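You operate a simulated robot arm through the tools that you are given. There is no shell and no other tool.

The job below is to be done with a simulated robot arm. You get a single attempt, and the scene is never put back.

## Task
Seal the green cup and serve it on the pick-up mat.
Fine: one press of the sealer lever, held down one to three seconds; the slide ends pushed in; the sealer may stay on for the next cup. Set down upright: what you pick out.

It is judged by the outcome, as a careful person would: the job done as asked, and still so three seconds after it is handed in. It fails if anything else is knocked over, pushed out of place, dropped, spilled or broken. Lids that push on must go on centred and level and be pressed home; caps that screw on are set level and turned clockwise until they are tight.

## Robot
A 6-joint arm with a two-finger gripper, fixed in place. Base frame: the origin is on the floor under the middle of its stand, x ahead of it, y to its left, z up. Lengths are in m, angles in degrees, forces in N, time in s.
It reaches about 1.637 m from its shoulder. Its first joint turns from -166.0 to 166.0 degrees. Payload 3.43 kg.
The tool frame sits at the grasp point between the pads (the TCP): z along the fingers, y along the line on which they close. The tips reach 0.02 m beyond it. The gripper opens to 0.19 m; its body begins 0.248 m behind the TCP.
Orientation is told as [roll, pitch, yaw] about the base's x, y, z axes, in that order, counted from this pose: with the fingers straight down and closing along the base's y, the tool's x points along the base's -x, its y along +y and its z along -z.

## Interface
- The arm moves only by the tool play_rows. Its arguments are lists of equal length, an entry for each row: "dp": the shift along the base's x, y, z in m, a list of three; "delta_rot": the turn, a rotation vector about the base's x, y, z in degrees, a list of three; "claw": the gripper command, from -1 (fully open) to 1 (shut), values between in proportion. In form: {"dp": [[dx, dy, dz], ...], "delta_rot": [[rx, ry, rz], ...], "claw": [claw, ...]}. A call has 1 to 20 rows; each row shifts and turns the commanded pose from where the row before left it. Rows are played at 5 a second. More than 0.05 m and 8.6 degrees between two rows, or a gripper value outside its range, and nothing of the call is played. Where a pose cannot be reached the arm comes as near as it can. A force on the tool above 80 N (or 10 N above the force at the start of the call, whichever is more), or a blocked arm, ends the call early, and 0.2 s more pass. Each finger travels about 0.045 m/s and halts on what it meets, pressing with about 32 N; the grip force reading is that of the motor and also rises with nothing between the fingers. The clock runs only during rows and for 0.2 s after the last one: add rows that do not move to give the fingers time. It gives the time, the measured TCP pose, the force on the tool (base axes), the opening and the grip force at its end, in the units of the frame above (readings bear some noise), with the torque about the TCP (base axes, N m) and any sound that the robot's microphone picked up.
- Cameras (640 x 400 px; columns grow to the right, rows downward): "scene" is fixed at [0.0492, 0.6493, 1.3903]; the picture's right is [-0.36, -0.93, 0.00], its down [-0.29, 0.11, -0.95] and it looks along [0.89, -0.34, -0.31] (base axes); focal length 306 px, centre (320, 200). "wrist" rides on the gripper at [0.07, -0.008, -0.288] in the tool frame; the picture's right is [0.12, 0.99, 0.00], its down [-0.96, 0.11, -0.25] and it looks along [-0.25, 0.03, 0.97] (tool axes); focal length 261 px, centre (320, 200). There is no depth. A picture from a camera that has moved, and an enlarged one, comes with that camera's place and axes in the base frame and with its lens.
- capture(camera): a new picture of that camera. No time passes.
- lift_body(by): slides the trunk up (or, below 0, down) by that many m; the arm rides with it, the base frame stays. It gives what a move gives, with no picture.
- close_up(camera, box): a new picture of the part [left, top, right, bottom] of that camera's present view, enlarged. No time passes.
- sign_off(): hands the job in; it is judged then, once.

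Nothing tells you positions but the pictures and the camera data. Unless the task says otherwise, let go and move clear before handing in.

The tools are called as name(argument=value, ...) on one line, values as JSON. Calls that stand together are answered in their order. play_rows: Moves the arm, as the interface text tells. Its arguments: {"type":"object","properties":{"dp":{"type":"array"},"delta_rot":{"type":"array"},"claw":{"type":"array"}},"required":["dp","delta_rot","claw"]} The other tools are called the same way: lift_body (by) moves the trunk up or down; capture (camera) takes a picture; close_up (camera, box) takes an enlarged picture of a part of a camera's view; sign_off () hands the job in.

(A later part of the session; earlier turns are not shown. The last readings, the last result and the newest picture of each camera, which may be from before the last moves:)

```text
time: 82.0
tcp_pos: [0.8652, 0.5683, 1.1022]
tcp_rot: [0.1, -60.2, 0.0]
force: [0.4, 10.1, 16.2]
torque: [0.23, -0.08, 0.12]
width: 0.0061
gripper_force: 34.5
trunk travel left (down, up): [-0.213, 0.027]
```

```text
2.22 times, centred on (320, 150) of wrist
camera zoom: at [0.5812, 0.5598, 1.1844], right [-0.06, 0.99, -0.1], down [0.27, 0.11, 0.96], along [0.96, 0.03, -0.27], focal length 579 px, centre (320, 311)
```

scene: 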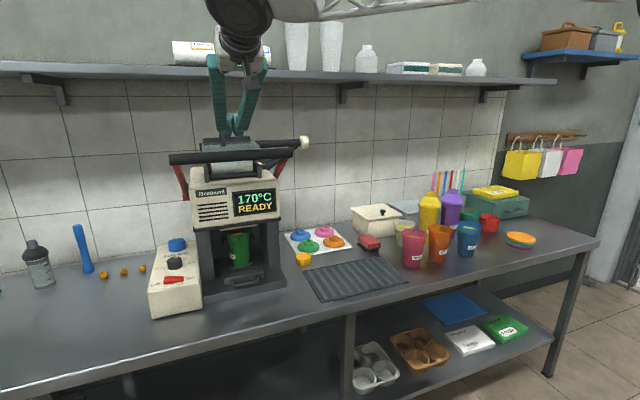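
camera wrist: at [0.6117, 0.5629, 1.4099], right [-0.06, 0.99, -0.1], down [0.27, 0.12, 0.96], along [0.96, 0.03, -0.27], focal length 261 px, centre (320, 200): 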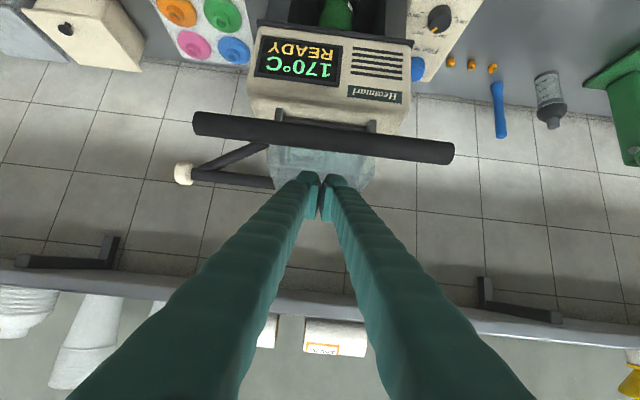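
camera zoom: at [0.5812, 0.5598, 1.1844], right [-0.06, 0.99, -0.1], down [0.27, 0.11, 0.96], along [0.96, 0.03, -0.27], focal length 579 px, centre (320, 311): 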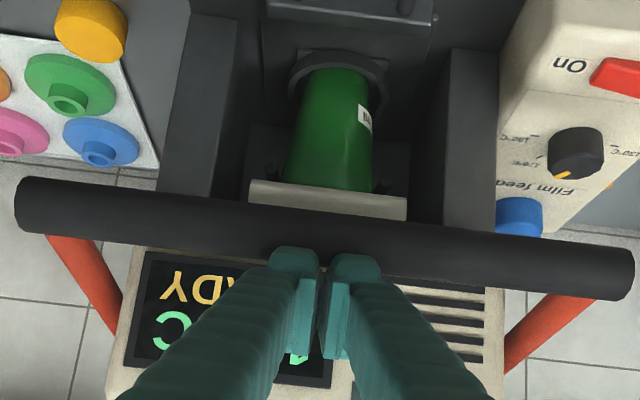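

The sealing plate has come down almost to the cup rim and the force is rising (16 N), so it is not at the bottom yet. I'll continue down until it firmly stops.

play_rows(dp=[[0.0, 0, -0.018], [0.001, 0, -0.018], [0.002, 0, -0.015]], delta_rot=[[0, 0, 0], [0, 0, 0], [0, 0, 0]], claw=[1, 1, 1])

close_up(camera="scene", box=[160, 140, 320, 300])

close_up(camera="wrist", box=[200, 60, 440, 240])

```text
time: 82.7
tcp_pos: [0.8663, 0.5674, 1.0784]
tcp_rot: [0.9, -61.0, -0.9]
force: [-33.2, -14.1, 34.2]
torque: [-0.45, 0.69, -0.26]
width: 0.0063
gripper_force: 35.0
trunk travel left (down, up): [-0.213, 0.027]
stopped in row 3: the force on the tool passed its limit at 92 N (the readings are from after the stop); the commanded pose is now the measured one
```

```text
2.50 times, centred on (240, 220) of scene
camera zoom: at [0.0492, 0.6493, 1.3903], right [-0.36, -0.93, 0.0], down [-0.29, 0.11, -0.95], along [0.89, -0.34, -0.31], focal length 765 px, centre (520, 150)
```

zoom: 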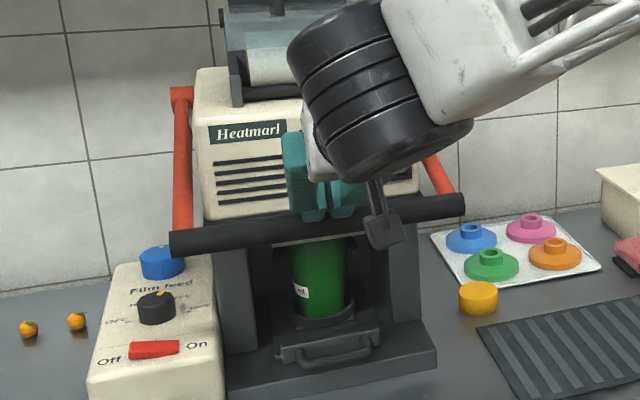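

```text
2.22 times, centred on (320, 150) of wrist
camera zoom: at [0.5813, 0.5587, 1.1564], right [-0.06, 0.99, -0.1], down [0.25, 0.11, 0.96], along [0.97, 0.03, -0.26], focal length 579 px, centre (320, 311)
```

zoom: 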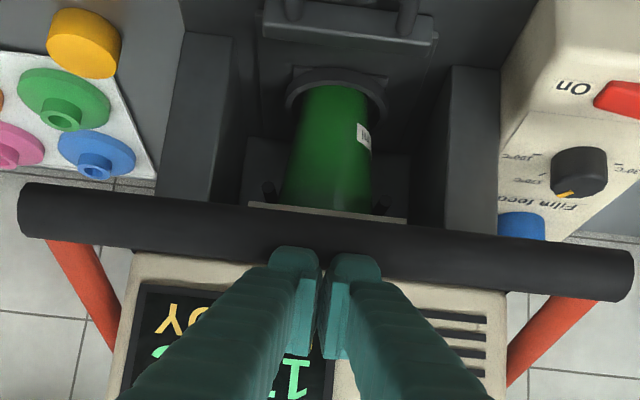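

The lever has reached its stop (the tool limit tripped at 92 N). I'll hold it there, easing slightly off the housing, for about 1.6 s and then let it rise in the same move.

play_rows(dp=[[-0.003, 0, -0.003], [-0.001, 0, -0.002], [0, 0, 0], [0, 0, 0], [0, 0, 0], [0, 0, 0], [0, 0, 0], [0, 0, 0], [0, 0, 0.04], [0, 0, 0.045], [0, 0, 0.045], [0.003, 0, 0.045], [0.003, 0, 0.04], [0, 0, 0.03], [0, 0, 0]], delta_rot=[[0, 0, 0], [0, 0, 0], [0, 0, 0], [0, 0, 0], [0, 0, 0], [0, 0, 0], [0, 0, 0], [0, 0, 0], [0, 0, 0], [0, 0, 0], [0, 0, 0], [0, 0, 0], [0, 0, 0], [0, 0, 0], [0, 0, 0]], claw=[1, 1, 1, 1, 1, 1, 1, 1, 1, 1, 1, 1, 1, 1, 1])

capture(camera="scene")

capture(camera="wrist")

```text
time: 83.4
tcp_pos: [0.8664, 0.5681, 1.0776]
tcp_rot: [1.1, -61.5, -0.9]
force: [-7.2, -19.2, 28.2]
torque: [-0.58, 0.07, -0.17]
width: 0.0059
gripper_force: 34.9
trunk travel left (down, up): [-0.213, 0.027]
stopped in row 3: the force on the tool passed its limit at 84 N (the readings are from after the stop); the commanded pose is now the measured one
```

```text
taken
```

scene: 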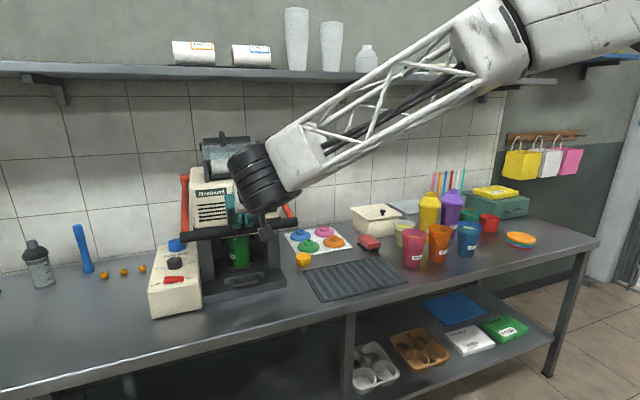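

```text
taken
camera wrist: at [0.5806, 0.5589, 1.1541], right [-0.06, 0.99, -0.1], down [0.24, 0.11, 0.96], along [0.97, 0.03, -0.25], focal length 261 px, centre (320, 200)
```

wrist: 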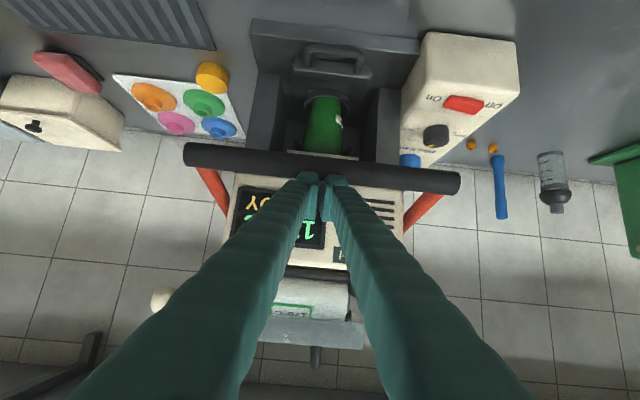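

It didn't move any further, so this is the true stop, and it has been down for about a second. I'll hold 0.6 s more without pushing and then let it rise.

play_rows(dp=[[0, 0, 0], [0, 0, 0], [0, 0, 0], [0, 0, 0.035], [0, 0, 0.045], [0, 0, 0.045], [0.003, 0, 0.045], [0.003, 0, 0.04], [0, 0, 0.03], [0, 0, 0]], delta_rot=[[0, 0, 0], [0, 0, 0], [0, 0, 0], [0, 0, 0], [0, 0, 0], [0, 0, 0], [0, 0, 0], [0, 0, 0], [0, 0, 0], [0, 0, 0]], claw=[1, 1, 1, 1, 1, 1, 1, 1, 1, 1])

capture(camera="scene")

capture(camera="wrist")

```text
time: 85.6
tcp_pos: [0.8692, 0.5691, 1.3119]
tcp_rot: [0.9, -61.2, -0.7]
force: [0.1, -0.8, -0.3]
torque: [-0.01, -0.02, 0.02]
width: 0.0
gripper_force: 34.3
trunk travel left (down, up): [-0.213, 0.027]
```

```text
taken
```

scene: 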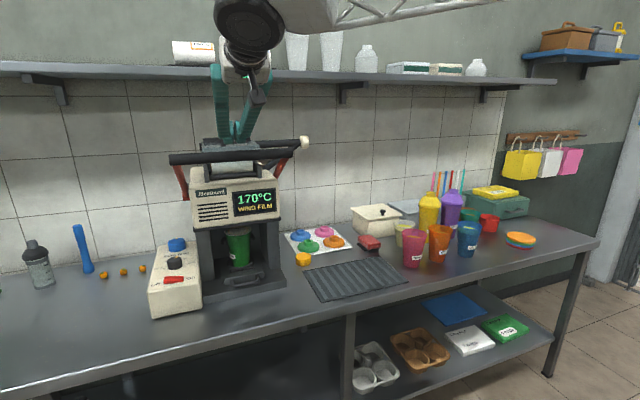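

```text
taken
camera wrist: at [0.5835, 0.5601, 1.3891], right [-0.06, 0.99, -0.1], down [0.25, 0.11, 0.96], along [0.97, 0.04, -0.25], focal length 261 px, centre (320, 200)
```

wrist: 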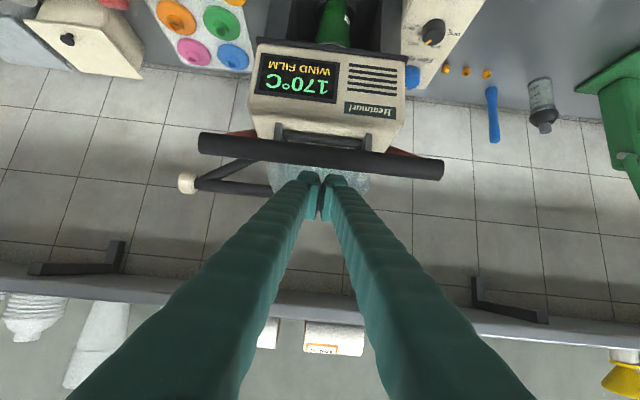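

The lever is back up and the display changed from "READY" to "WIND FILM", which suggests the seal registered. I'll look closely at the display and the cup.

close_up(camera="scene", box=[180, 170, 300, 300])

close_up(camera="scene", box=[215, 215, 265, 275])

close_up(camera="wrist", box=[240, 0, 460, 130])

```text
3.08 times, centred on (240, 235) of scene
camera zoom: at [0.0492, 0.6493, 1.3903], right [-0.36, -0.93, 0.0], down [-0.29, 0.11, -0.95], along [0.89, -0.34, -0.31], focal length 942 px, centre (566, 92)
```

zoom: 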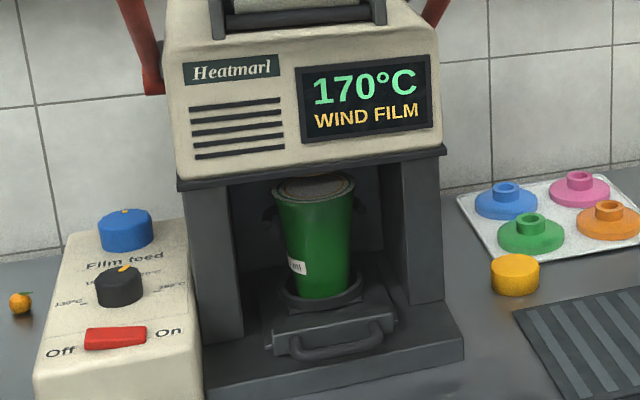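

```text
6.67 times, centred on (240, 245) of scene
camera zoom: at [0.0492, 0.6493, 1.3903], right [-0.36, -0.93, 0.0], down [-0.29, 0.11, -0.95], along [0.89, -0.34, -0.31], focal length 2040 px, centre (853, -100)
```

zoom: 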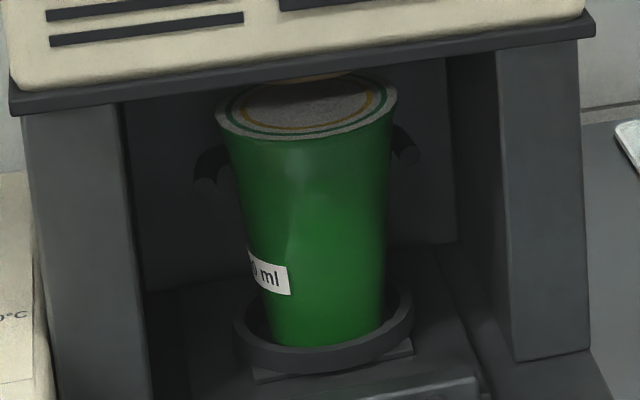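

```text
2.91 times, centred on (350, 65) of wrist
camera zoom: at [0.5835, 0.5601, 1.3891], right [-0.06, 0.99, -0.1], down [0.25, 0.11, 0.96], along [0.97, 0.04, -0.25], focal length 758 px, centre (233, 593)
```

zoom: 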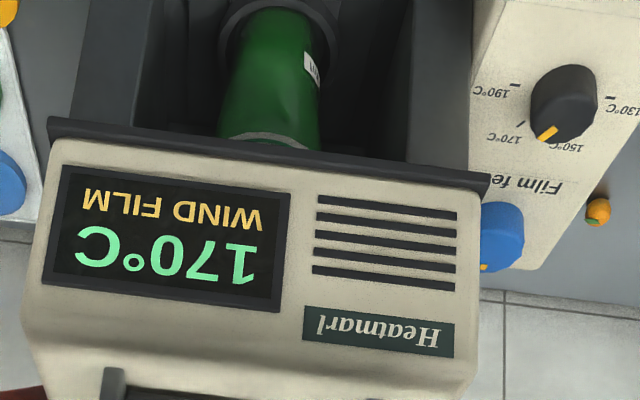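

The cup is sealed: a printed film is across the rim. The film-wind prompt is only for the next cup, so I'll leave that. Now I'll go back to the slide handle.

play_rows(dp=[[-0.04, 0, 0.01], [-0.045, 0, 0.005], [-0.045, 0, 0.0], [-0.039, 0, 0.0], [0, 0, -0.045], [0, 0, -0.045], [0, 0, -0.045], [0, 0, -0.045], [0, 0, -0.045], [0, 0, -0.04], [0, 0, 0]], delta_rot=[[-0.43, 0, -0.09], [0, 4, 0], [0, 4, 0], [0, 4, 0], [0, 4, 0], [0, 4, 0], [0, 3, 0], [0, 2.2, 0], [0, 0, 0], [0, 0, 0], [0, 0, 0]], claw=[1, 1, 0.5, 0, -0.5, -1, -1, -1, -1, -1, -1])

capture(camera="wrist")

capture(camera="scene")

```text
time: 88.0
tcp_pos: [0.701, 0.5685, 1.0621]
tcp_rot: [0.0, -36.0, 0.0]
force: [0.7, 0.1, -0.2]
torque: [-0.02, -0.08, -0.02]
width: 0.1743
gripper_force: 0.0
trunk travel left (down, up): [-0.213, 0.027]
```

```text
taken
camera wrist: at [0.4755, 0.5601, 1.2537], right [-0.1, 0.99, -0.07], down [0.63, 0.12, 0.77], along [0.77, 0.03, -0.64], focal length 261 px, centre (320, 200)
```

wrist: 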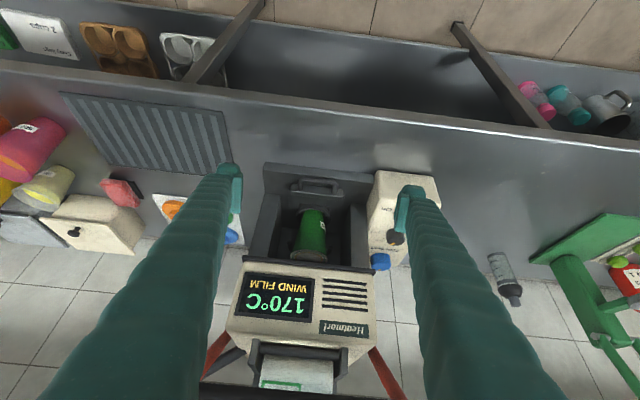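

```text
taken
```

scene: 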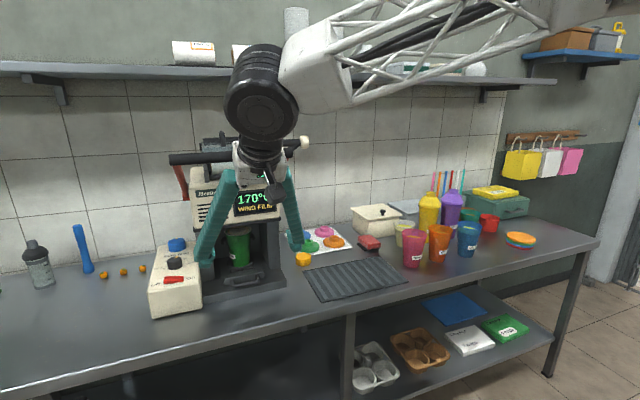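

play_rows(dp=[[0.029, 0, -0.0274], [0.029, 0, -0.0274], [0.029, 0, -0.0274], [0.029, 0, -0.0274], [0.029, 0, -0.0274], [0.02, 0, -0.03], [0.02, 0, -0.03], [0, 0, 0]], delta_rot=[[0, 0, 0], [0, 0, 0], [0, 0, 0], [0, 0, 0], [0, 0, 0], [0, 0, 0], [0, 0, 0], [0, 0, 0]], claw=[-0.6, -0.2, -0.2, -0.2, -0.2, -0.2, -0.2, -0.2])

close_up(camera="wrist", box=[230, 130, 410, 250])

```text
time: 89.8
tcp_pos: [0.8866, 0.572, 0.8659]
tcp_rot: [0.1, -36.0, 0.1]
force: [-0.1, -0.1, -1.0]
torque: [-0.03, -0.01, -0.03]
width: 0.1141
gripper_force: 0.1
trunk travel left (down, up): [-0.213, 0.027]
```

```text
3.33 times, centred on (320, 190) of wrist
camera zoom: at [0.6613, 0.5627, 1.0582], right [-0.1, 0.99, -0.07], down [0.63, 0.12, 0.77], along [0.77, 0.03, -0.64], focal length 869 px, centre (320, 233)
```

zoom: 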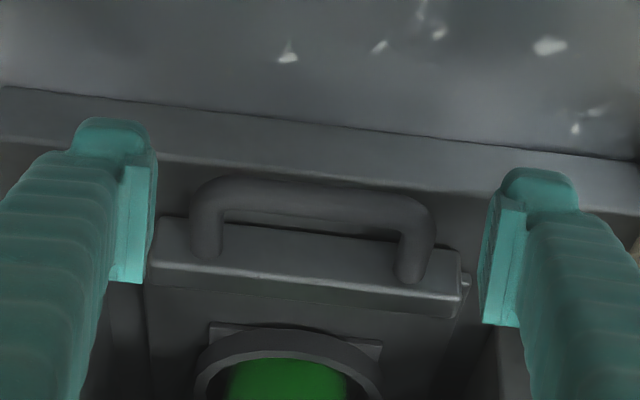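

play_rows(dp=[[0.005, -0.0015, -0.0085], [0.005, -0.001, -0.0085], [0, 0, 0], [0, 0, 0], [0, 0, 0], [0, 0, 0], [0, 0, 0]], delta_rot=[[0, 0, 0], [0, 0, 0], [0, 0, 0], [0, 0, 0], [0, 0, 0], [0, 0, 0], [0, 0, 0]], claw=[-0.2, -0.2, -0.2, 0, 0.2, 0.3, 0.3])

close_up(camera="wrist", box=[230, 130, 410, 250])

```text
time: 91.4
tcp_pos: [0.8972, 0.5684, 0.8506]
tcp_rot: [0.1, -36.0, 0.0]
force: [-7.3, -12.9, 17.3]
torque: [-0.62, 0.0, -0.31]
width: 0.0906
gripper_force: 40.3
trunk travel left (down, up): [-0.213, 0.027]
```

```text
3.33 times, centred on (320, 190) of wrist
camera zoom: at [0.6711, 0.56, 1.0418], right [-0.1, 0.99, -0.07], down [0.63, 0.12, 0.77], along [0.77, 0.03, -0.64], focal length 869 px, centre (320, 233)
```

zoom: 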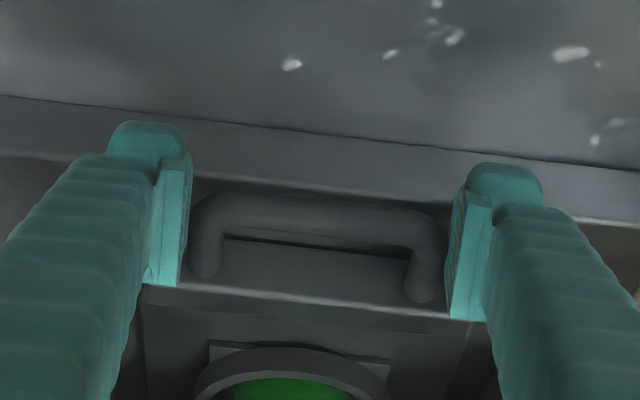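

Handle gripped again. I'll pull the slide out gently with the sealed cup on it.

play_rows(dp=[[-0.003, 0, 0.002], [-0.006, 0, 0], [-0.009, 0, 0], [-0.011, 0, 0], [-0.012, 0, 0], [-0.012, 0, 0], [-0.012, 0, 0], [-0.012, 0, 0], [-0.012, 0, 0], [-0.012, 0, 0], [-0.012, 0, 0], [-0.012, 0, 0], [-0.01, 0, 0], [-0.007, 0, 0], [-0.005, 0, 0], [-0.003, 0, 0], [0, 0, 0]], delta_rot=[[0, 0, 0], [0, 0, 0], [0, 0, 0], [0, 0, 0], [0, 0, 0], [0, 0, 0], [0, 0, 0], [0, 0, 0], [0, 0, 0], [0, 0, 0], [0, 0, 0], [0, 0, 0], [0, 0, 0], [0, 0, 0], [0, 0, 0], [0, 0, 0], [0, 0, 0]], claw=[0.3, 0.3, 0.3, 0.3, 0.3, 0.3, 0.3, 0.3, 0.3, 0.3, 0.3, 0.3, 0.3, 0.3, 0.3, 0.3, 0.3])

close_up(camera="wrist", box=[200, 100, 440, 340])

close_up(camera="scene", box=[180, 200, 320, 320])

```text
time: 95.0
tcp_pos: [0.7482, 0.5692, 0.8502]
tcp_rot: [0.1, -36.0, 0.1]
force: [0.1, 20.4, -11.1]
torque: [-0.58, -0.15, 0.0]
width: 0.0902
gripper_force: 44.3
trunk travel left (down, up): [-0.213, 0.027]
```

```text
1.67 times, centred on (320, 220) of wrist
camera zoom: at [0.5231, 0.5599, 1.0426], right [-0.1, 0.99, -0.07], down [0.63, 0.12, 0.77], along [0.77, 0.03, -0.64], focal length 434 px, centre (320, 167)
```

zoom: 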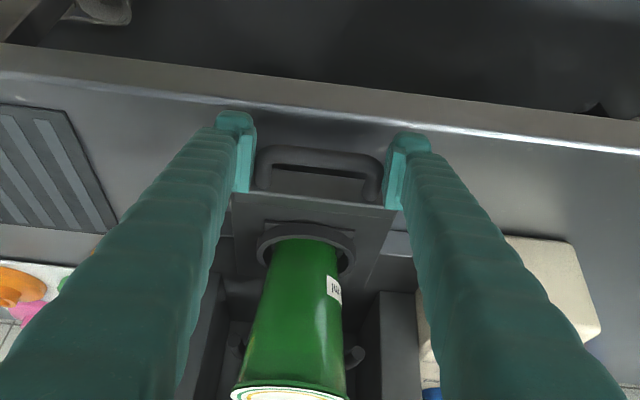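

```text
3.33 times, centred on (250, 260) of scene
camera zoom: at [0.0492, 0.6493, 1.3903], right [-0.36, -0.93, 0.0], down [-0.29, 0.11, -0.95], along [0.89, -0.34, -0.31], focal length 1020 px, centre (553, 0)
```

zoom: 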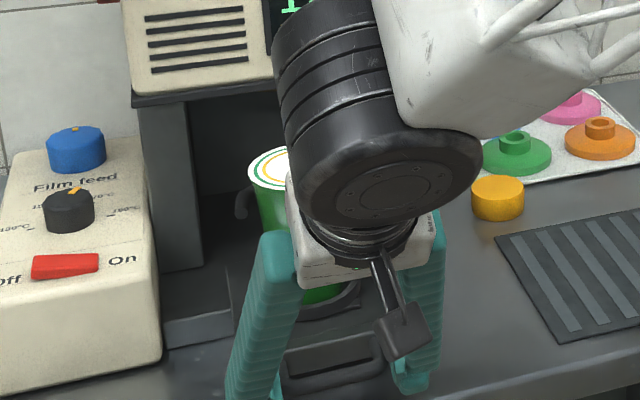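

The slide is out and the sealed cup is standing. I'll release the handle and rise clear to line up on the cup.

play_rows(dp=[[0, 0, 0], [0, 0, 0], [0, 0, 0], [-0.012, 0, 0.016], [-0.02, 0, 0.028], [-0.025, 0, 0.035], [-0.02, 0, 0.04], [-0.01, 0, 0.045], [0, 0, 0.04], [0, 0, 0]], delta_rot=[[0, 0, 0], [0, 0, 0], [0, 0, 0], [0, 0, 0], [0, 0, 0], [0, 0, 0], [0, -3, 0], [0, -3, 0], [0, -3, 0], [0, 0, 0]], claw=[0.1, -0.1, -0.2, -0.2, -0.3, -0.37, -0.37, -0.37, -0.37, -0.37])

close_up(camera="wrist", box=[200, 60, 440, 300])

close_up(camera="scene", box=[180, 200, 320, 320])

```text
time: 97.2
tcp_pos: [0.6615, 0.5652, 1.056]
tcp_rot: [0.1, -45.1, 0.0]
force: [0.6, -0.6, -0.8]
torque: [0.02, -0.02, 0.01]
width: 0.13
gripper_force: 0.0
trunk travel left (down, up): [-0.213, 0.027]
```

```text
1.67 times, centred on (320, 180) of wrist
camera zoom: at [0.4093, 0.5549, 1.2103], right [-0.09, 0.99, -0.08], down [0.5, 0.12, 0.86], along [0.86, 0.03, -0.51], focal length 434 px, centre (320, 233)
```

zoom: 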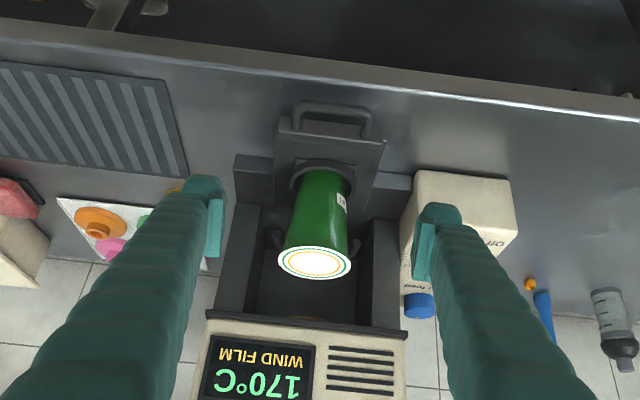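

```text
3.33 times, centred on (250, 260) of scene
camera zoom: at [0.0492, 0.6493, 1.3903], right [-0.36, -0.93, 0.0], down [-0.29, 0.11, -0.95], along [0.89, -0.34, -0.31], focal length 1020 px, centre (553, 0)
```

zoom: 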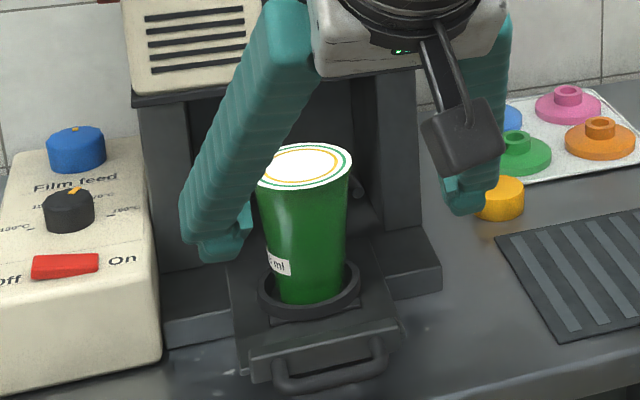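

The seal looks complete and level, and the cup axis is at about (0.875, 0.569). I'll approach along the same line I used when releasing it.

play_rows(dp=[[0.03, 0.001, -0.015], [0.04, 0.001, -0.02], [0.04, 0.001, -0.025], [0, 0, 0]], delta_rot=[[0, 0, 0], [0, 0, 0], [0, 0, 0], [0, 0, 0]], claw=[-0.37, -0.37, -0.37, -0.37])

close_up(camera="wrist", box=[200, 60, 440, 300])

```text
time: 98.2
tcp_pos: [0.7744, 0.5659, 0.9946]
tcp_rot: [0.0, -45.1, 0.1]
force: [-0.1, -0.2, -0.6]
torque: [-0.01, -0.01, -0.02]
width: 0.1303
gripper_force: 0.1
trunk travel left (down, up): [-0.213, 0.027]
```

```text
1.67 times, centred on (320, 180) of wrist
camera zoom: at [0.5219, 0.5567, 1.1486], right [-0.09, 0.99, -0.08], down [0.51, 0.12, 0.85], along [0.86, 0.03, -0.51], focal length 434 px, centre (320, 233)
```

zoom: 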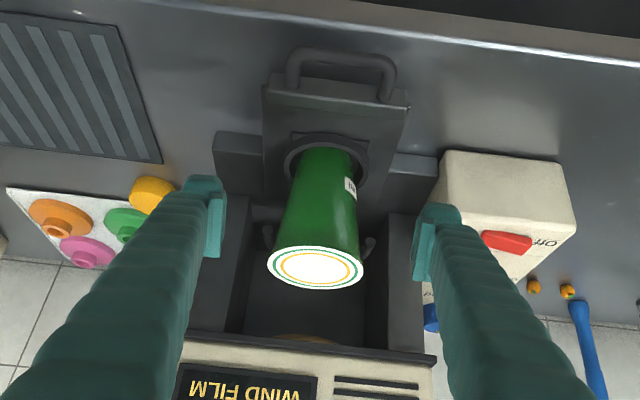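

play_rows(dp=[[0.026, 0.0005, -0.026], [0.026, 0.0005, -0.026], [0.026, 0.0005, -0.026], [0, 0, 0]], delta_rot=[[0, 0, 0], [0, 0, 0], [0, 0, 0], [0, 0, 0]], claw=[-0.37, -0.37, -0.37, -0.37])

close_up(camera="wrist", box=[200, 60, 440, 300])

close_up(camera="scene", box=[180, 200, 320, 320])

```text
time: 99.2
tcp_pos: [0.8515, 0.5707, 0.9149]
tcp_rot: [0.1, -45.1, 0.1]
force: [0.5, 0.1, -0.4]
torque: [0.03, -0.04, 0.03]
width: 0.13
gripper_force: 0.1
trunk travel left (down, up): [-0.213, 0.027]
```

```text
1.67 times, centred on (320, 180) of wrist
camera zoom: at [0.598, 0.5623, 1.0692], right [-0.09, 0.99, -0.08], down [0.51, 0.12, 0.86], along [0.86, 0.03, -0.51], focal length 434 px, centre (320, 233)
```

zoom: 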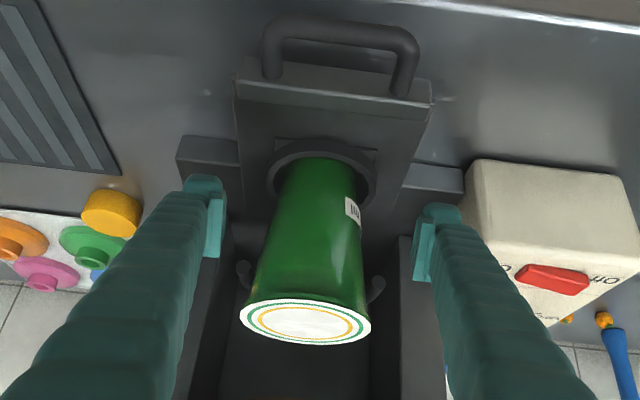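

```text
3.33 times, centred on (250, 260) of scene
camera zoom: at [0.0492, 0.6493, 1.3903], right [-0.36, -0.93, 0.0], down [-0.29, 0.11, -0.95], along [0.89, -0.34, -0.31], focal length 1020 px, centre (553, 0)
```

zoom: 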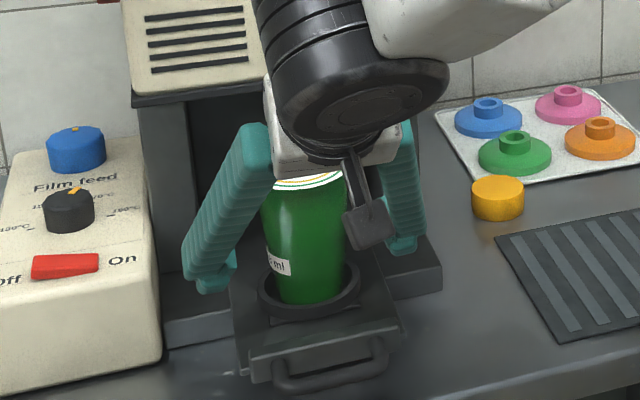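

play_rows(dp=[[0.013, -0.0015, -0.013], [0.0135, -0.0012, -0.0125], [0, 0, 0], [0, 0, 0], [0, 0, 0], [0, 0, 0], [0, 0, 0], [0, 0, 0]], delta_rot=[[0, 0, 0], [0, 0, 0], [0, 0, 0], [0, 0, 0], [0, 0, 0], [0, 0, 0], [0, 0, 0], [0, 0, 0]], claw=[-0.37, -0.37, -0.3, -0.1, 0.1, 0.25, 0.4, 0.4])

close_up(camera="wrist", box=[200, 60, 440, 300])

close_up(camera="scene", box=[200, 220, 300, 310])

```text
time: 101.0
tcp_pos: [0.8767, 0.5677, 0.8916]
tcp_rot: [0.1, -45.0, 0.1]
force: [1.0, 2.4, 0.3]
torque: [0.03, -0.01, -0.01]
width: 0.0718
gripper_force: 31.7
trunk travel left (down, up): [-0.213, 0.027]
```

```text
1.67 times, centred on (320, 180) of wrist
camera zoom: at [0.6238, 0.5588, 1.0459], right [-0.09, 0.99, -0.08], down [0.51, 0.12, 0.86], along [0.86, 0.03, -0.51], focal length 434 px, centre (320, 233)
```

zoom: 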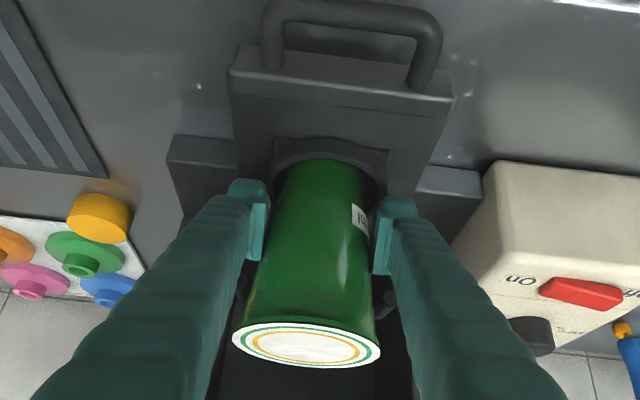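

```text
4.44 times, centred on (250, 265) of scene
camera zoom: at [0.0492, 0.6493, 1.3903], right [-0.36, -0.93, 0.0], down [-0.29, 0.11, -0.95], along [0.89, -0.34, -0.31], focal length 1360 px, centre (631, -89)
```

zoom: 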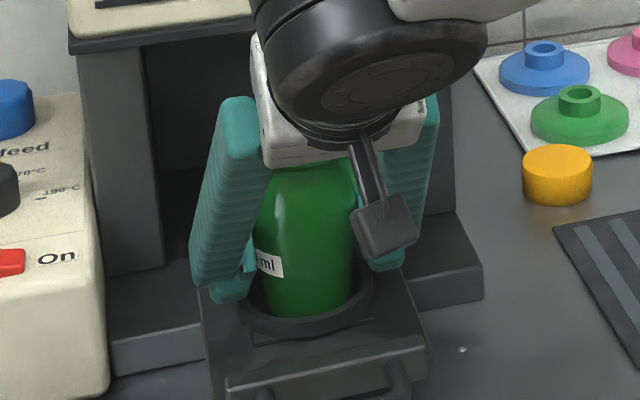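

Gripped. I'll lift straight up until the base clears the ring, then move back and up, away from the cradle.

play_rows(dp=[[0, 0, 0.006], [0, 0, 0.008], [-0.002, 0, 0.008], [-0.008, 0, 0.012], [-0.015, 0, 0.02], [-0.02, 0, 0.025], [-0.02, 0, 0.025], [-0.02, 0, 0.02], [0, 0, 0]], delta_rot=[[0, 0, 0], [0, 0, 0], [0, 0, 0], [0, 0, 0], [0, 0, 0], [0, 0, 0], [0, 0, 0], [0, 0, 0], [0, 0, 0]], claw=[0.4, 0.4, 0.4, 0.4, 0.4, 0.4, 0.4, 0.4, 0.4])

capture(camera="scene")

capture(camera="wrist")

```text
time: 103.0
tcp_pos: [0.7887, 0.5721, 1.0159]
tcp_rot: [0.1, -44.9, 0.0]
force: [0.4, -1.0, -3.9]
torque: [0.0, 0.02, 0.02]
width: 0.0718
gripper_force: 32.3
trunk travel left (down, up): [-0.213, 0.027]
```

```text
taken
```

scene: 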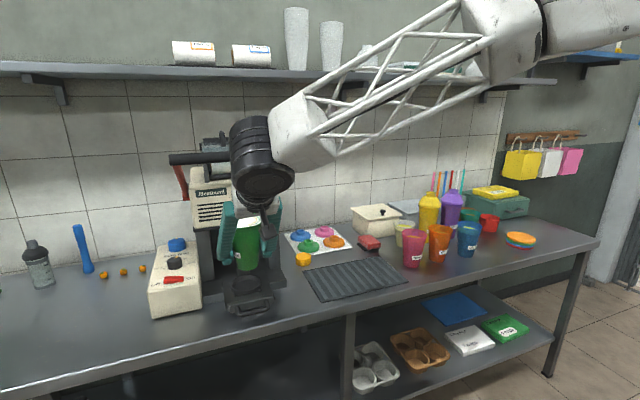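

```text
taken
camera wrist: at [0.5366, 0.5626, 1.1703], right [-0.09, 0.99, -0.08], down [0.51, 0.12, 0.86], along [0.86, 0.03, -0.51], focal length 261 px, centre (320, 200)
```

wrist: 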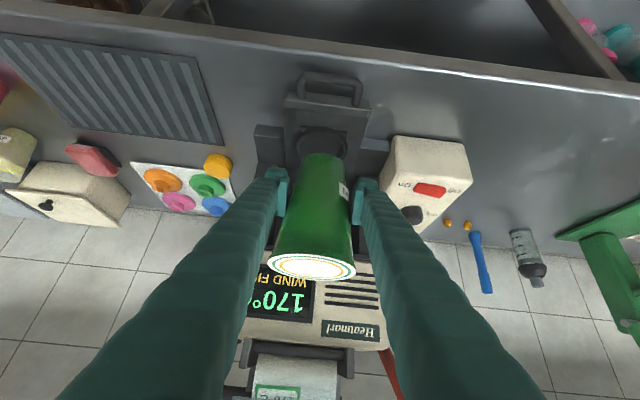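

The sealed cup is lifted clear. Now I'll carry it over to the middle of the mat at about (0.88, 0.20).

play_rows(dp=[[0, -0.01, 0.01], [0, -0.02, 0.01], [0, -0.03, 0.01], [0, -0.035, 0], [0, -0.035, 0], [0, -0.035, 0], [0, -0.035, 0], [0.01, -0.035, 0], [0.015, -0.035, 0], [0.015, -0.035, 0], [0.015, -0.03, 0], [0.015, -0.02, 0], [0.015, -0.015, 0], [0.008, 0, 0], [0, 0, 0]], delta_rot=[[0, 0, 0], [0, 0, 0], [0, 0, 0], [0, 0, 0], [0, 0, 0], [0, 0, 0], [0, 0, 0], [0, 0, 0], [0, 0, 0], [0, 0, 0], [0, 0, 0], [0, 0, 0], [0, 0, 0], [0, 0, 0], [0, 0, 0]], claw=[0.4, 0.4, 0.4, 0.4, 0.4, 0.4, 0.4, 0.4, 0.4, 0.4, 0.4, 0.4, 0.4, 0.4, 0.4])

capture(camera="scene")

capture(camera="wrist")

```text
time: 106.2
tcp_pos: [0.8831, 0.1989, 1.0428]
tcp_rot: [0.1, -45.0, 0.1]
force: [-0.6, 0.7, -4.0]
torque: [-0.01, 0.08, 0.0]
width: 0.0717
gripper_force: 32.1
trunk travel left (down, up): [-0.213, 0.027]
```

```text
taken
```

scene: 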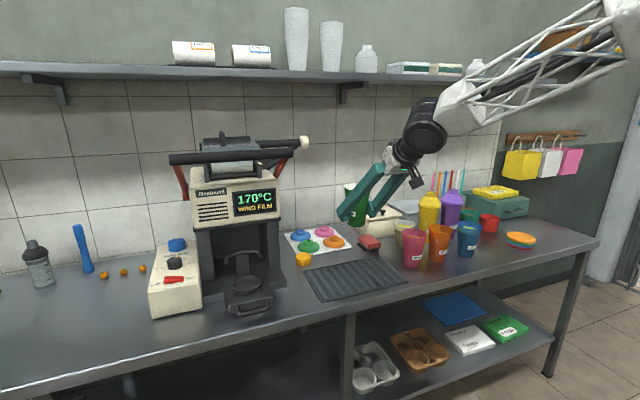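

```text
taken
camera wrist: at [0.631, 0.1889, 1.1976], right [-0.09, 0.99, -0.08], down [0.51, 0.12, 0.86], along [0.86, 0.03, -0.51], focal length 261 px, centre (320, 200)
```

wrist: 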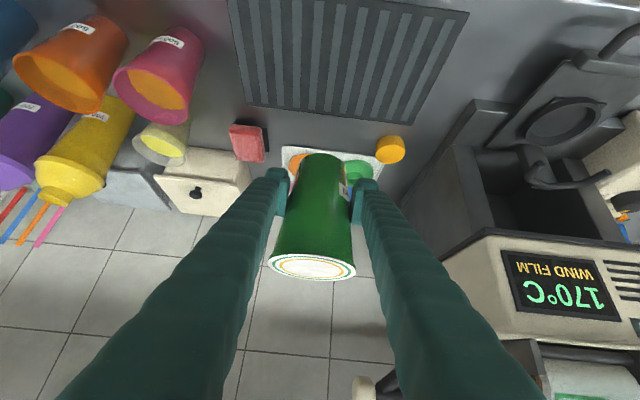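

The cup is directly over the middle of the mat. I'll lower it, slowing down near the surface.

play_rows(dp=[[0, 0, -0.02], [0, 0, -0.03], [0, 0, -0.03], [0, 0, -0.03], [0, 0, -0.03], [0, 0, -0.02], [0, 0, -0.01], [0, 0, 0]], delta_rot=[[0, 0, 0], [0, 0, 0], [0, 0, 0], [0, 0, 0], [0, 0, 0], [0, 0, 0], [0, 0, 0], [0, 0, 0]], claw=[0.4, 0.4, 0.4, 0.4, 0.4, 0.4, 0.4, 0.4])

close_up(camera="scene", box=[280, 180, 440, 310])

```text
time: 108.0
tcp_pos: [0.8839, 0.2007, 0.8751]
tcp_rot: [0.1, -44.9, 0.0]
force: [0.0, 0.1, -3.4]
torque: [0.03, 0.04, 0.02]
width: 0.0714
gripper_force: 32.2
trunk travel left (down, up): [-0.213, 0.027]
```

```text
3.08 times, centred on (360, 245) of scene
camera zoom: at [0.0492, 0.6493, 1.3903], right [-0.36, -0.93, 0.0], down [-0.29, 0.11, -0.95], along [0.89, -0.34, -0.31], focal length 942 px, centre (197, 62)
```

zoom: 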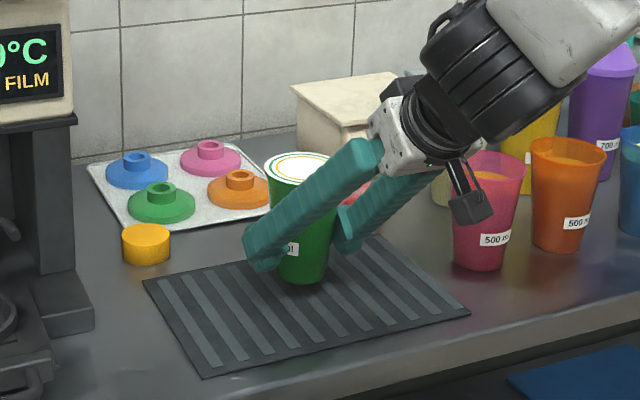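

play_rows(dp=[[0, 0, -0.005], [0, 0, -0.005], [0, 0, -0.004], [0, 0, -0.003], [0, 0, 0]], delta_rot=[[0, 0, 0], [0, 0, 0], [0, 0, 0], [0, 0, 0], [0, 0, 0]], claw=[0.4, 0.4, 0.4, 0.4, 0.4])

close_up(camera="scene", box=[320, 220, 400, 290])

```text
time: 109.2
tcp_pos: [0.8849, 0.2004, 0.8589]
tcp_rot: [0.1, -45.0, 0.0]
force: [0.5, 0.0, -3.3]
torque: [0.0, 0.07, -0.04]
width: 0.0714
gripper_force: 32.1
trunk travel left (down, up): [-0.213, 0.027]
```

```text
5.71 times, centred on (360, 255) of scene
camera zoom: at [0.0492, 0.6493, 1.3903], right [-0.36, -0.93, 0.0], down [-0.29, 0.11, -0.95], along [0.89, -0.34, -0.31], focal length 1749 px, centre (91, -114)
```

zoom: 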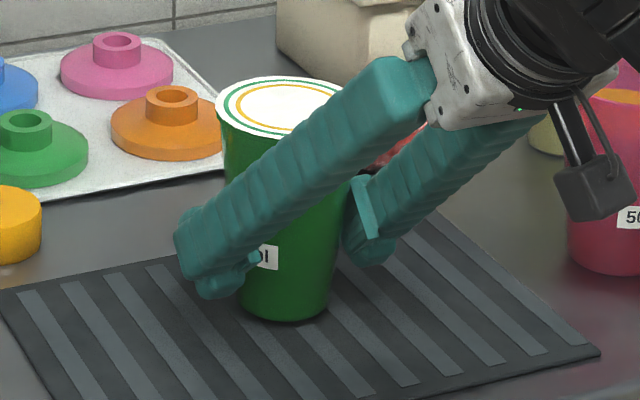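

play_rows(dp=[[0, 0, -0.002], [0, 0, -0.002], [0, 0, -0.002], [0, 0, 0]], delta_rot=[[0, 0, 0], [0, 0, 0], [0, 0, 0], [0, 0, 0]], claw=[0.4, 0.4, 0.4, 0.4])

```text
time: 110.2
tcp_pos: [0.8846, 0.2002, 0.8525]
tcp_rot: [0.0, -45.0, 0.1]
force: [0.0, -0.1, -3.5]
torque: [-0.02, 0.0, -0.01]
width: 0.0713
gripper_force: 31.7
trunk travel left (down, up): [-0.213, 0.027]
```

play_rows(dp=[[0, 0, -0.0015], [0, 0, -0.0015], [0, 0, 0]], delta_rot=[[0, 0, 0], [0, 0, 0], [0, 0, 0]], claw=[0.4, 0.4, 0.4])

```text
time: 111.0
tcp_pos: [0.884, 0.2005, 0.8536]
tcp_rot: [0.1, -45.1, 0.1]
force: [2.8, 3.9, 20.3]
torque: [-0.03, 0.15, 0.23]
width: 0.0714
gripper_force: 31.6
trunk travel left (down, up): [-0.213, 0.027]
```

The base has touched down on the mat. I'll take the load off and open the fingers.

play_rows(dp=[[0, 0, 0.0025], [0, 0, 0], [0, 0, 0], [0, 0, 0], [0, 0, 0], [0, 0, 0], [0, 0, 0]], delta_rot=[[0, 0, 0], [0, 0, 0], [0, 0, 0], [0, 0, 0], [0, 0, 0], [0, 0, 0], [0, 0, 0]], claw=[0.4, 0.2, 0.1, 0, -0.15, -0.3, -0.35])

close_up(camera="scene", box=[320, 220, 400, 290])

capture(camera="wrist")

```text
time: 112.6
tcp_pos: [0.8844, 0.2, 0.8535]
tcp_rot: [0.1, -45.0, 0.1]
force: [0.2, 0.0, -0.3]
torque: [0.02, 0.02, -0.01]
width: 0.1283
gripper_force: 0.0
trunk travel left (down, up): [-0.213, 0.027]
```

```text
5.71 times, centred on (360, 255) of scene
camera zoom: at [0.0492, 0.6493, 1.3903], right [-0.36, -0.93, 0.0], down [-0.29, 0.11, -0.95], along [0.89, -0.34, -0.31], focal length 1749 px, centre (91, -114)
```

zoom: 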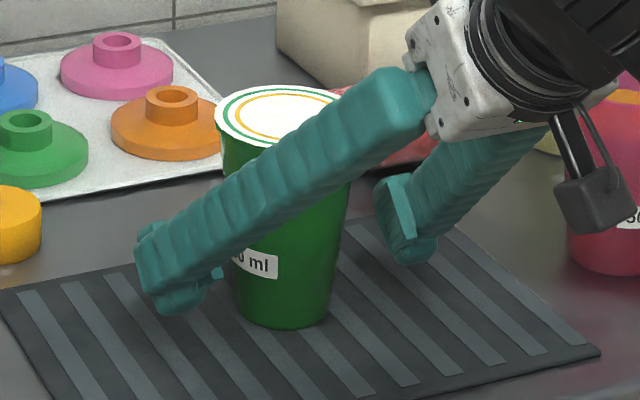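

```text
taken
camera wrist: at [0.6312, 0.1916, 1.0078], right [-0.09, 0.99, -0.08], down [0.51, 0.12, 0.86], along [0.86, 0.03, -0.51], focal length 261 px, centre (320, 200)
```

wrist: 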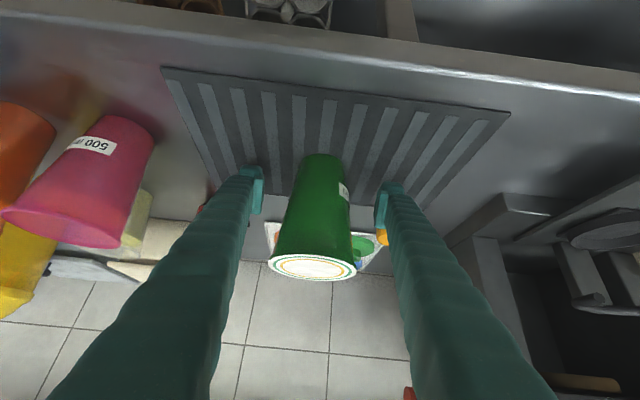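

The cup stands upright on the mat. I'll back off along the finger axis and then return to push the slide in.

play_rows(dp=[[-0.01, 0, 0.01], [-0.02, 0, 0.02], [-0.03, 0, 0.03], [-0.03, 0, 0.03], [-0.03, 0, 0.03], [-0.03, 0, 0.035], [-0.02, 0, 0.04], [0, 0, 0]], delta_rot=[[0, 0, 0], [0, 0, 0], [0, 0, 0], [0, 0, 0], [0, 0, 0], [0, 0, 0], [0, 0, 0], [0, 0, 0]], claw=[-0.35, -0.35, -0.35, -0.35, -0.35, -0.35, -0.35, -0.35])

capture(camera="scene")

close_up(camera="scene", box=[280, 200, 440, 310])

```text
time: 114.4
tcp_pos: [0.7148, 0.2003, 1.0471]
tcp_rot: [0.1, -45.0, 0.0]
force: [0.0, -0.1, -0.4]
torque: [0.0, -0.02, 0.04]
width: 0.1286
gripper_force: 0.1
trunk travel left (down, up): [-0.213, 0.027]
```

```text
taken
```

scene: 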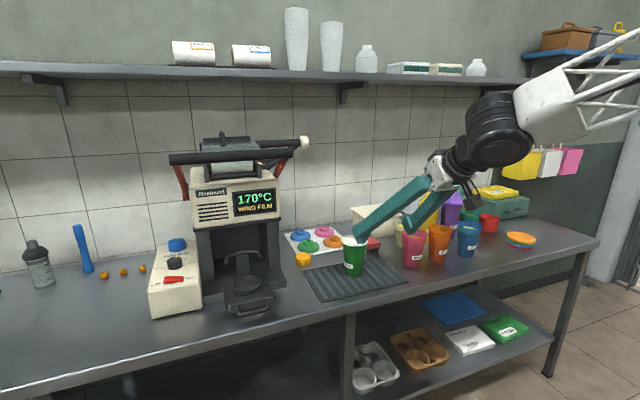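

```text
3.64 times, centred on (360, 255) of scene
camera zoom: at [0.0492, 0.6493, 1.3903], right [-0.36, -0.93, 0.0], down [-0.29, 0.11, -0.95], along [0.89, -0.34, -0.31], focal length 1113 px, centre (174, 0)
```

zoom: 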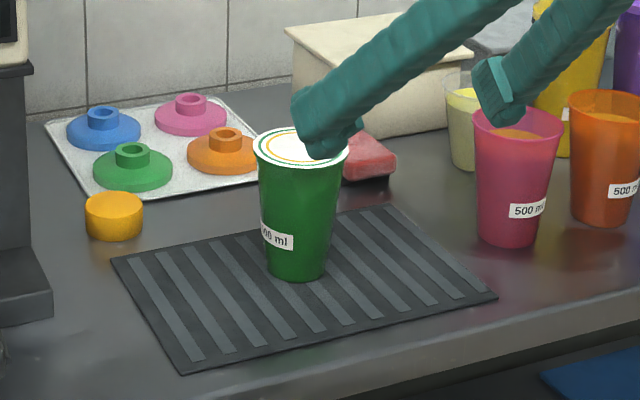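

The sealed cup is standing on the mat. Now back to the slide handle to push the slide home.

play_rows(dp=[[-0.02, 0.01, 0.01], [-0.02, 0.03, 0], [-0.015, 0.04, 0], [0, 0.045, 0], [0, 0.045, 0], [0, 0.045, 0], [0, 0.045, 0], [0, 0.045, 0], [0.01, 0.04, 0], [0.01, 0.025, -0.02], [0.01, 0, -0.035], [0.01, 0, -0.035], [0, 0, -0.035], [0, 0, 0]], delta_rot=[[0, 0, 0], [0, 0, 0], [0, 0, 0], [0, 0, 0], [0, 0, 0], [0, 0, 0], [0, 3, 0], [0, 3, 0], [0, 3, 0], [0, 0, 0], [0, 0, 0], [0, 0, 0], [0, 0, 0], [0, 0, 0]], claw=[-0.35, -0.3, -0.2, -0.2, -0.2, -0.2, -0.2, -0.2, -0.2, -0.2, -0.2, -0.2, -0.2, -0.2])

close_up(camera="wrist", box=[230, 100, 410, 280])

capture(camera="scene")

```text
time: 117.4
tcp_pos: [0.6973, 0.57, 0.9324]
tcp_rot: [0.1, -36.0, -0.1]
force: [-0.2, 0.8, -0.3]
torque: [-0.01, -0.03, -0.03]
width: 0.1141
gripper_force: 0.2
trunk travel left (down, up): [-0.213, 0.027]
```

```text
2.22 times, centred on (320, 190) of wrist
camera zoom: at [0.4721, 0.5604, 1.1246], right [-0.1, 0.99, -0.07], down [0.63, 0.12, 0.77], along [0.77, 0.03, -0.64], focal length 579 px, centre (320, 222)
```

zoom: 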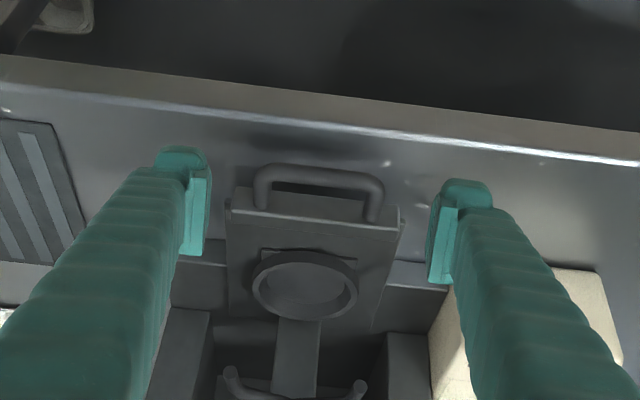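

```text
taken
```

scene: 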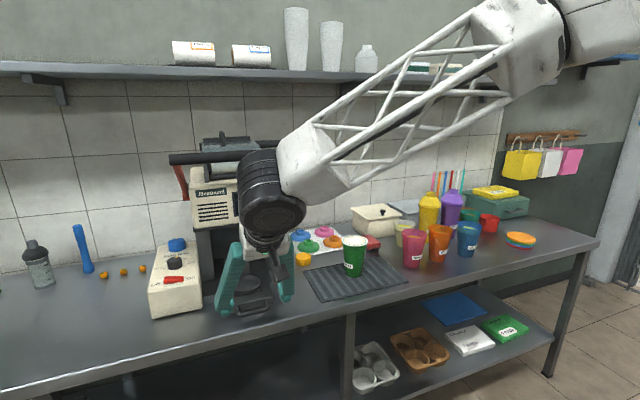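

play_rows(dp=[[0.0155, 0, -0.026], [0.0155, 0, -0.026], [0.0155, 0, -0.026], [0, 0, 0]], delta_rot=[[0, 0, 0], [0, 0, 0], [0, 0, 0], [0, 0, 0]], claw=[-0.2, -0.2, -0.2, -0.2])

close_up(camera="wrist", box=[230, 130, 410, 250])

```text
time: 118.4
tcp_pos: [0.7487, 0.5721, 0.8522]
tcp_rot: [0.1, -36.0, 0.2]
force: [-0.4, -0.1, -0.9]
torque: [0.02, -0.03, -0.03]
width: 0.114
gripper_force: 0.1
trunk travel left (down, up): [-0.213, 0.027]
```

```text
3.33 times, centred on (320, 190) of wrist
camera zoom: at [0.5225, 0.5627, 1.0442], right [-0.1, 0.99, -0.07], down [0.63, 0.12, 0.77], along [0.77, 0.03, -0.64], focal length 869 px, centre (320, 233)
```

zoom: 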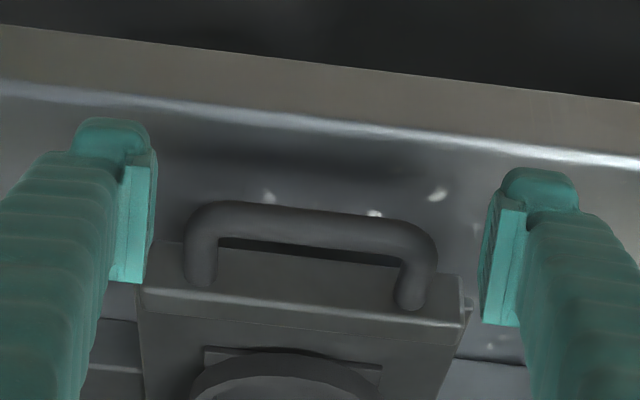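

play_rows(dp=[[0.003, -0.0015, -0.001], [0.002, -0.0015, -0.001], [0, 0, 0], [0, 0, 0], [0, 0, 0], [0, 0, 0], [0, 0, 0]], delta_rot=[[0, 0, 0], [0, 0, 0], [0, 0, 0], [0, 0, 0], [0, 0, 0], [0, 0, 0], [0, 0, 0]], claw=[-0.2, -0.2, -0.2, 0, 0.2, 0.3, 0.3])

close_up(camera="wrist", box=[230, 130, 410, 250])

```text
time: 120.0
tcp_pos: [0.7513, 0.5697, 0.85]
tcp_rot: [0.1, -36.0, 0.1]
force: [0.7, 10.9, 1.3]
torque: [0.24, 0.07, 0.15]
width: 0.0892
gripper_force: 45.1
trunk travel left (down, up): [-0.213, 0.027]
```

```text
3.33 times, centred on (320, 190) of wrist
camera zoom: at [0.5256, 0.56, 1.0428], right [-0.1, 0.99, -0.07], down [0.63, 0.12, 0.77], along [0.77, 0.03, -0.64], focal length 869 px, centre (320, 233)
```

zoom: 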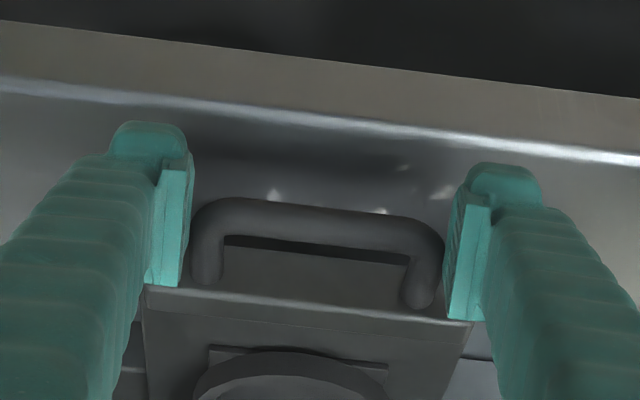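

Gripped at 89 mm with 45 N. I'll push the slide all the way in to its stop.

play_rows(dp=[[0.006, 0, 0], [0.012, 0, 0], [0.015, 0, 0], [0.015, 0, 0], [0.015, 0, 0], [0.015, 0, 0], [0.015, 0, 0], [0.015, 0, 0], [0.015, 0, 0], [0.01, 0, 0], [0.006, 0, 0], [0.004, 0, 0], [0.002, 0, 0], [0, 0, 0]], delta_rot=[[0, 0, 0], [0, 0, 0], [0, 0, 0], [0, 0, 0], [0, 0, 0], [0, 0, 0], [0, 0, 0], [0, 0, 0], [0, 0, 0], [0, 0, 0], [0, 0, 0], [0, 0, 0], [0, 0, 0], [0, 0, 0]], claw=[0.3, 0.3, 0.3, 0.3, 0.3, 0.3, 0.3, 0.3, 0.3, 0.3, 0.3, 0.3, 0.3, 0.3])

```text
time: 122.2
tcp_pos: [0.8755, 0.5702, 0.8518]
tcp_rot: [0.0, -35.7, 0.2]
force: [-67.5, 11.4, 22.2]
torque: [-0.62, -0.12, 0.75]
width: 0.0737
gripper_force: 37.7
trunk travel left (down, up): [-0.213, 0.027]
stopped in row 11: the force on the tool passed its limit at 96 N (the readings are from after the stop); the commanded pose is now the measured one
```

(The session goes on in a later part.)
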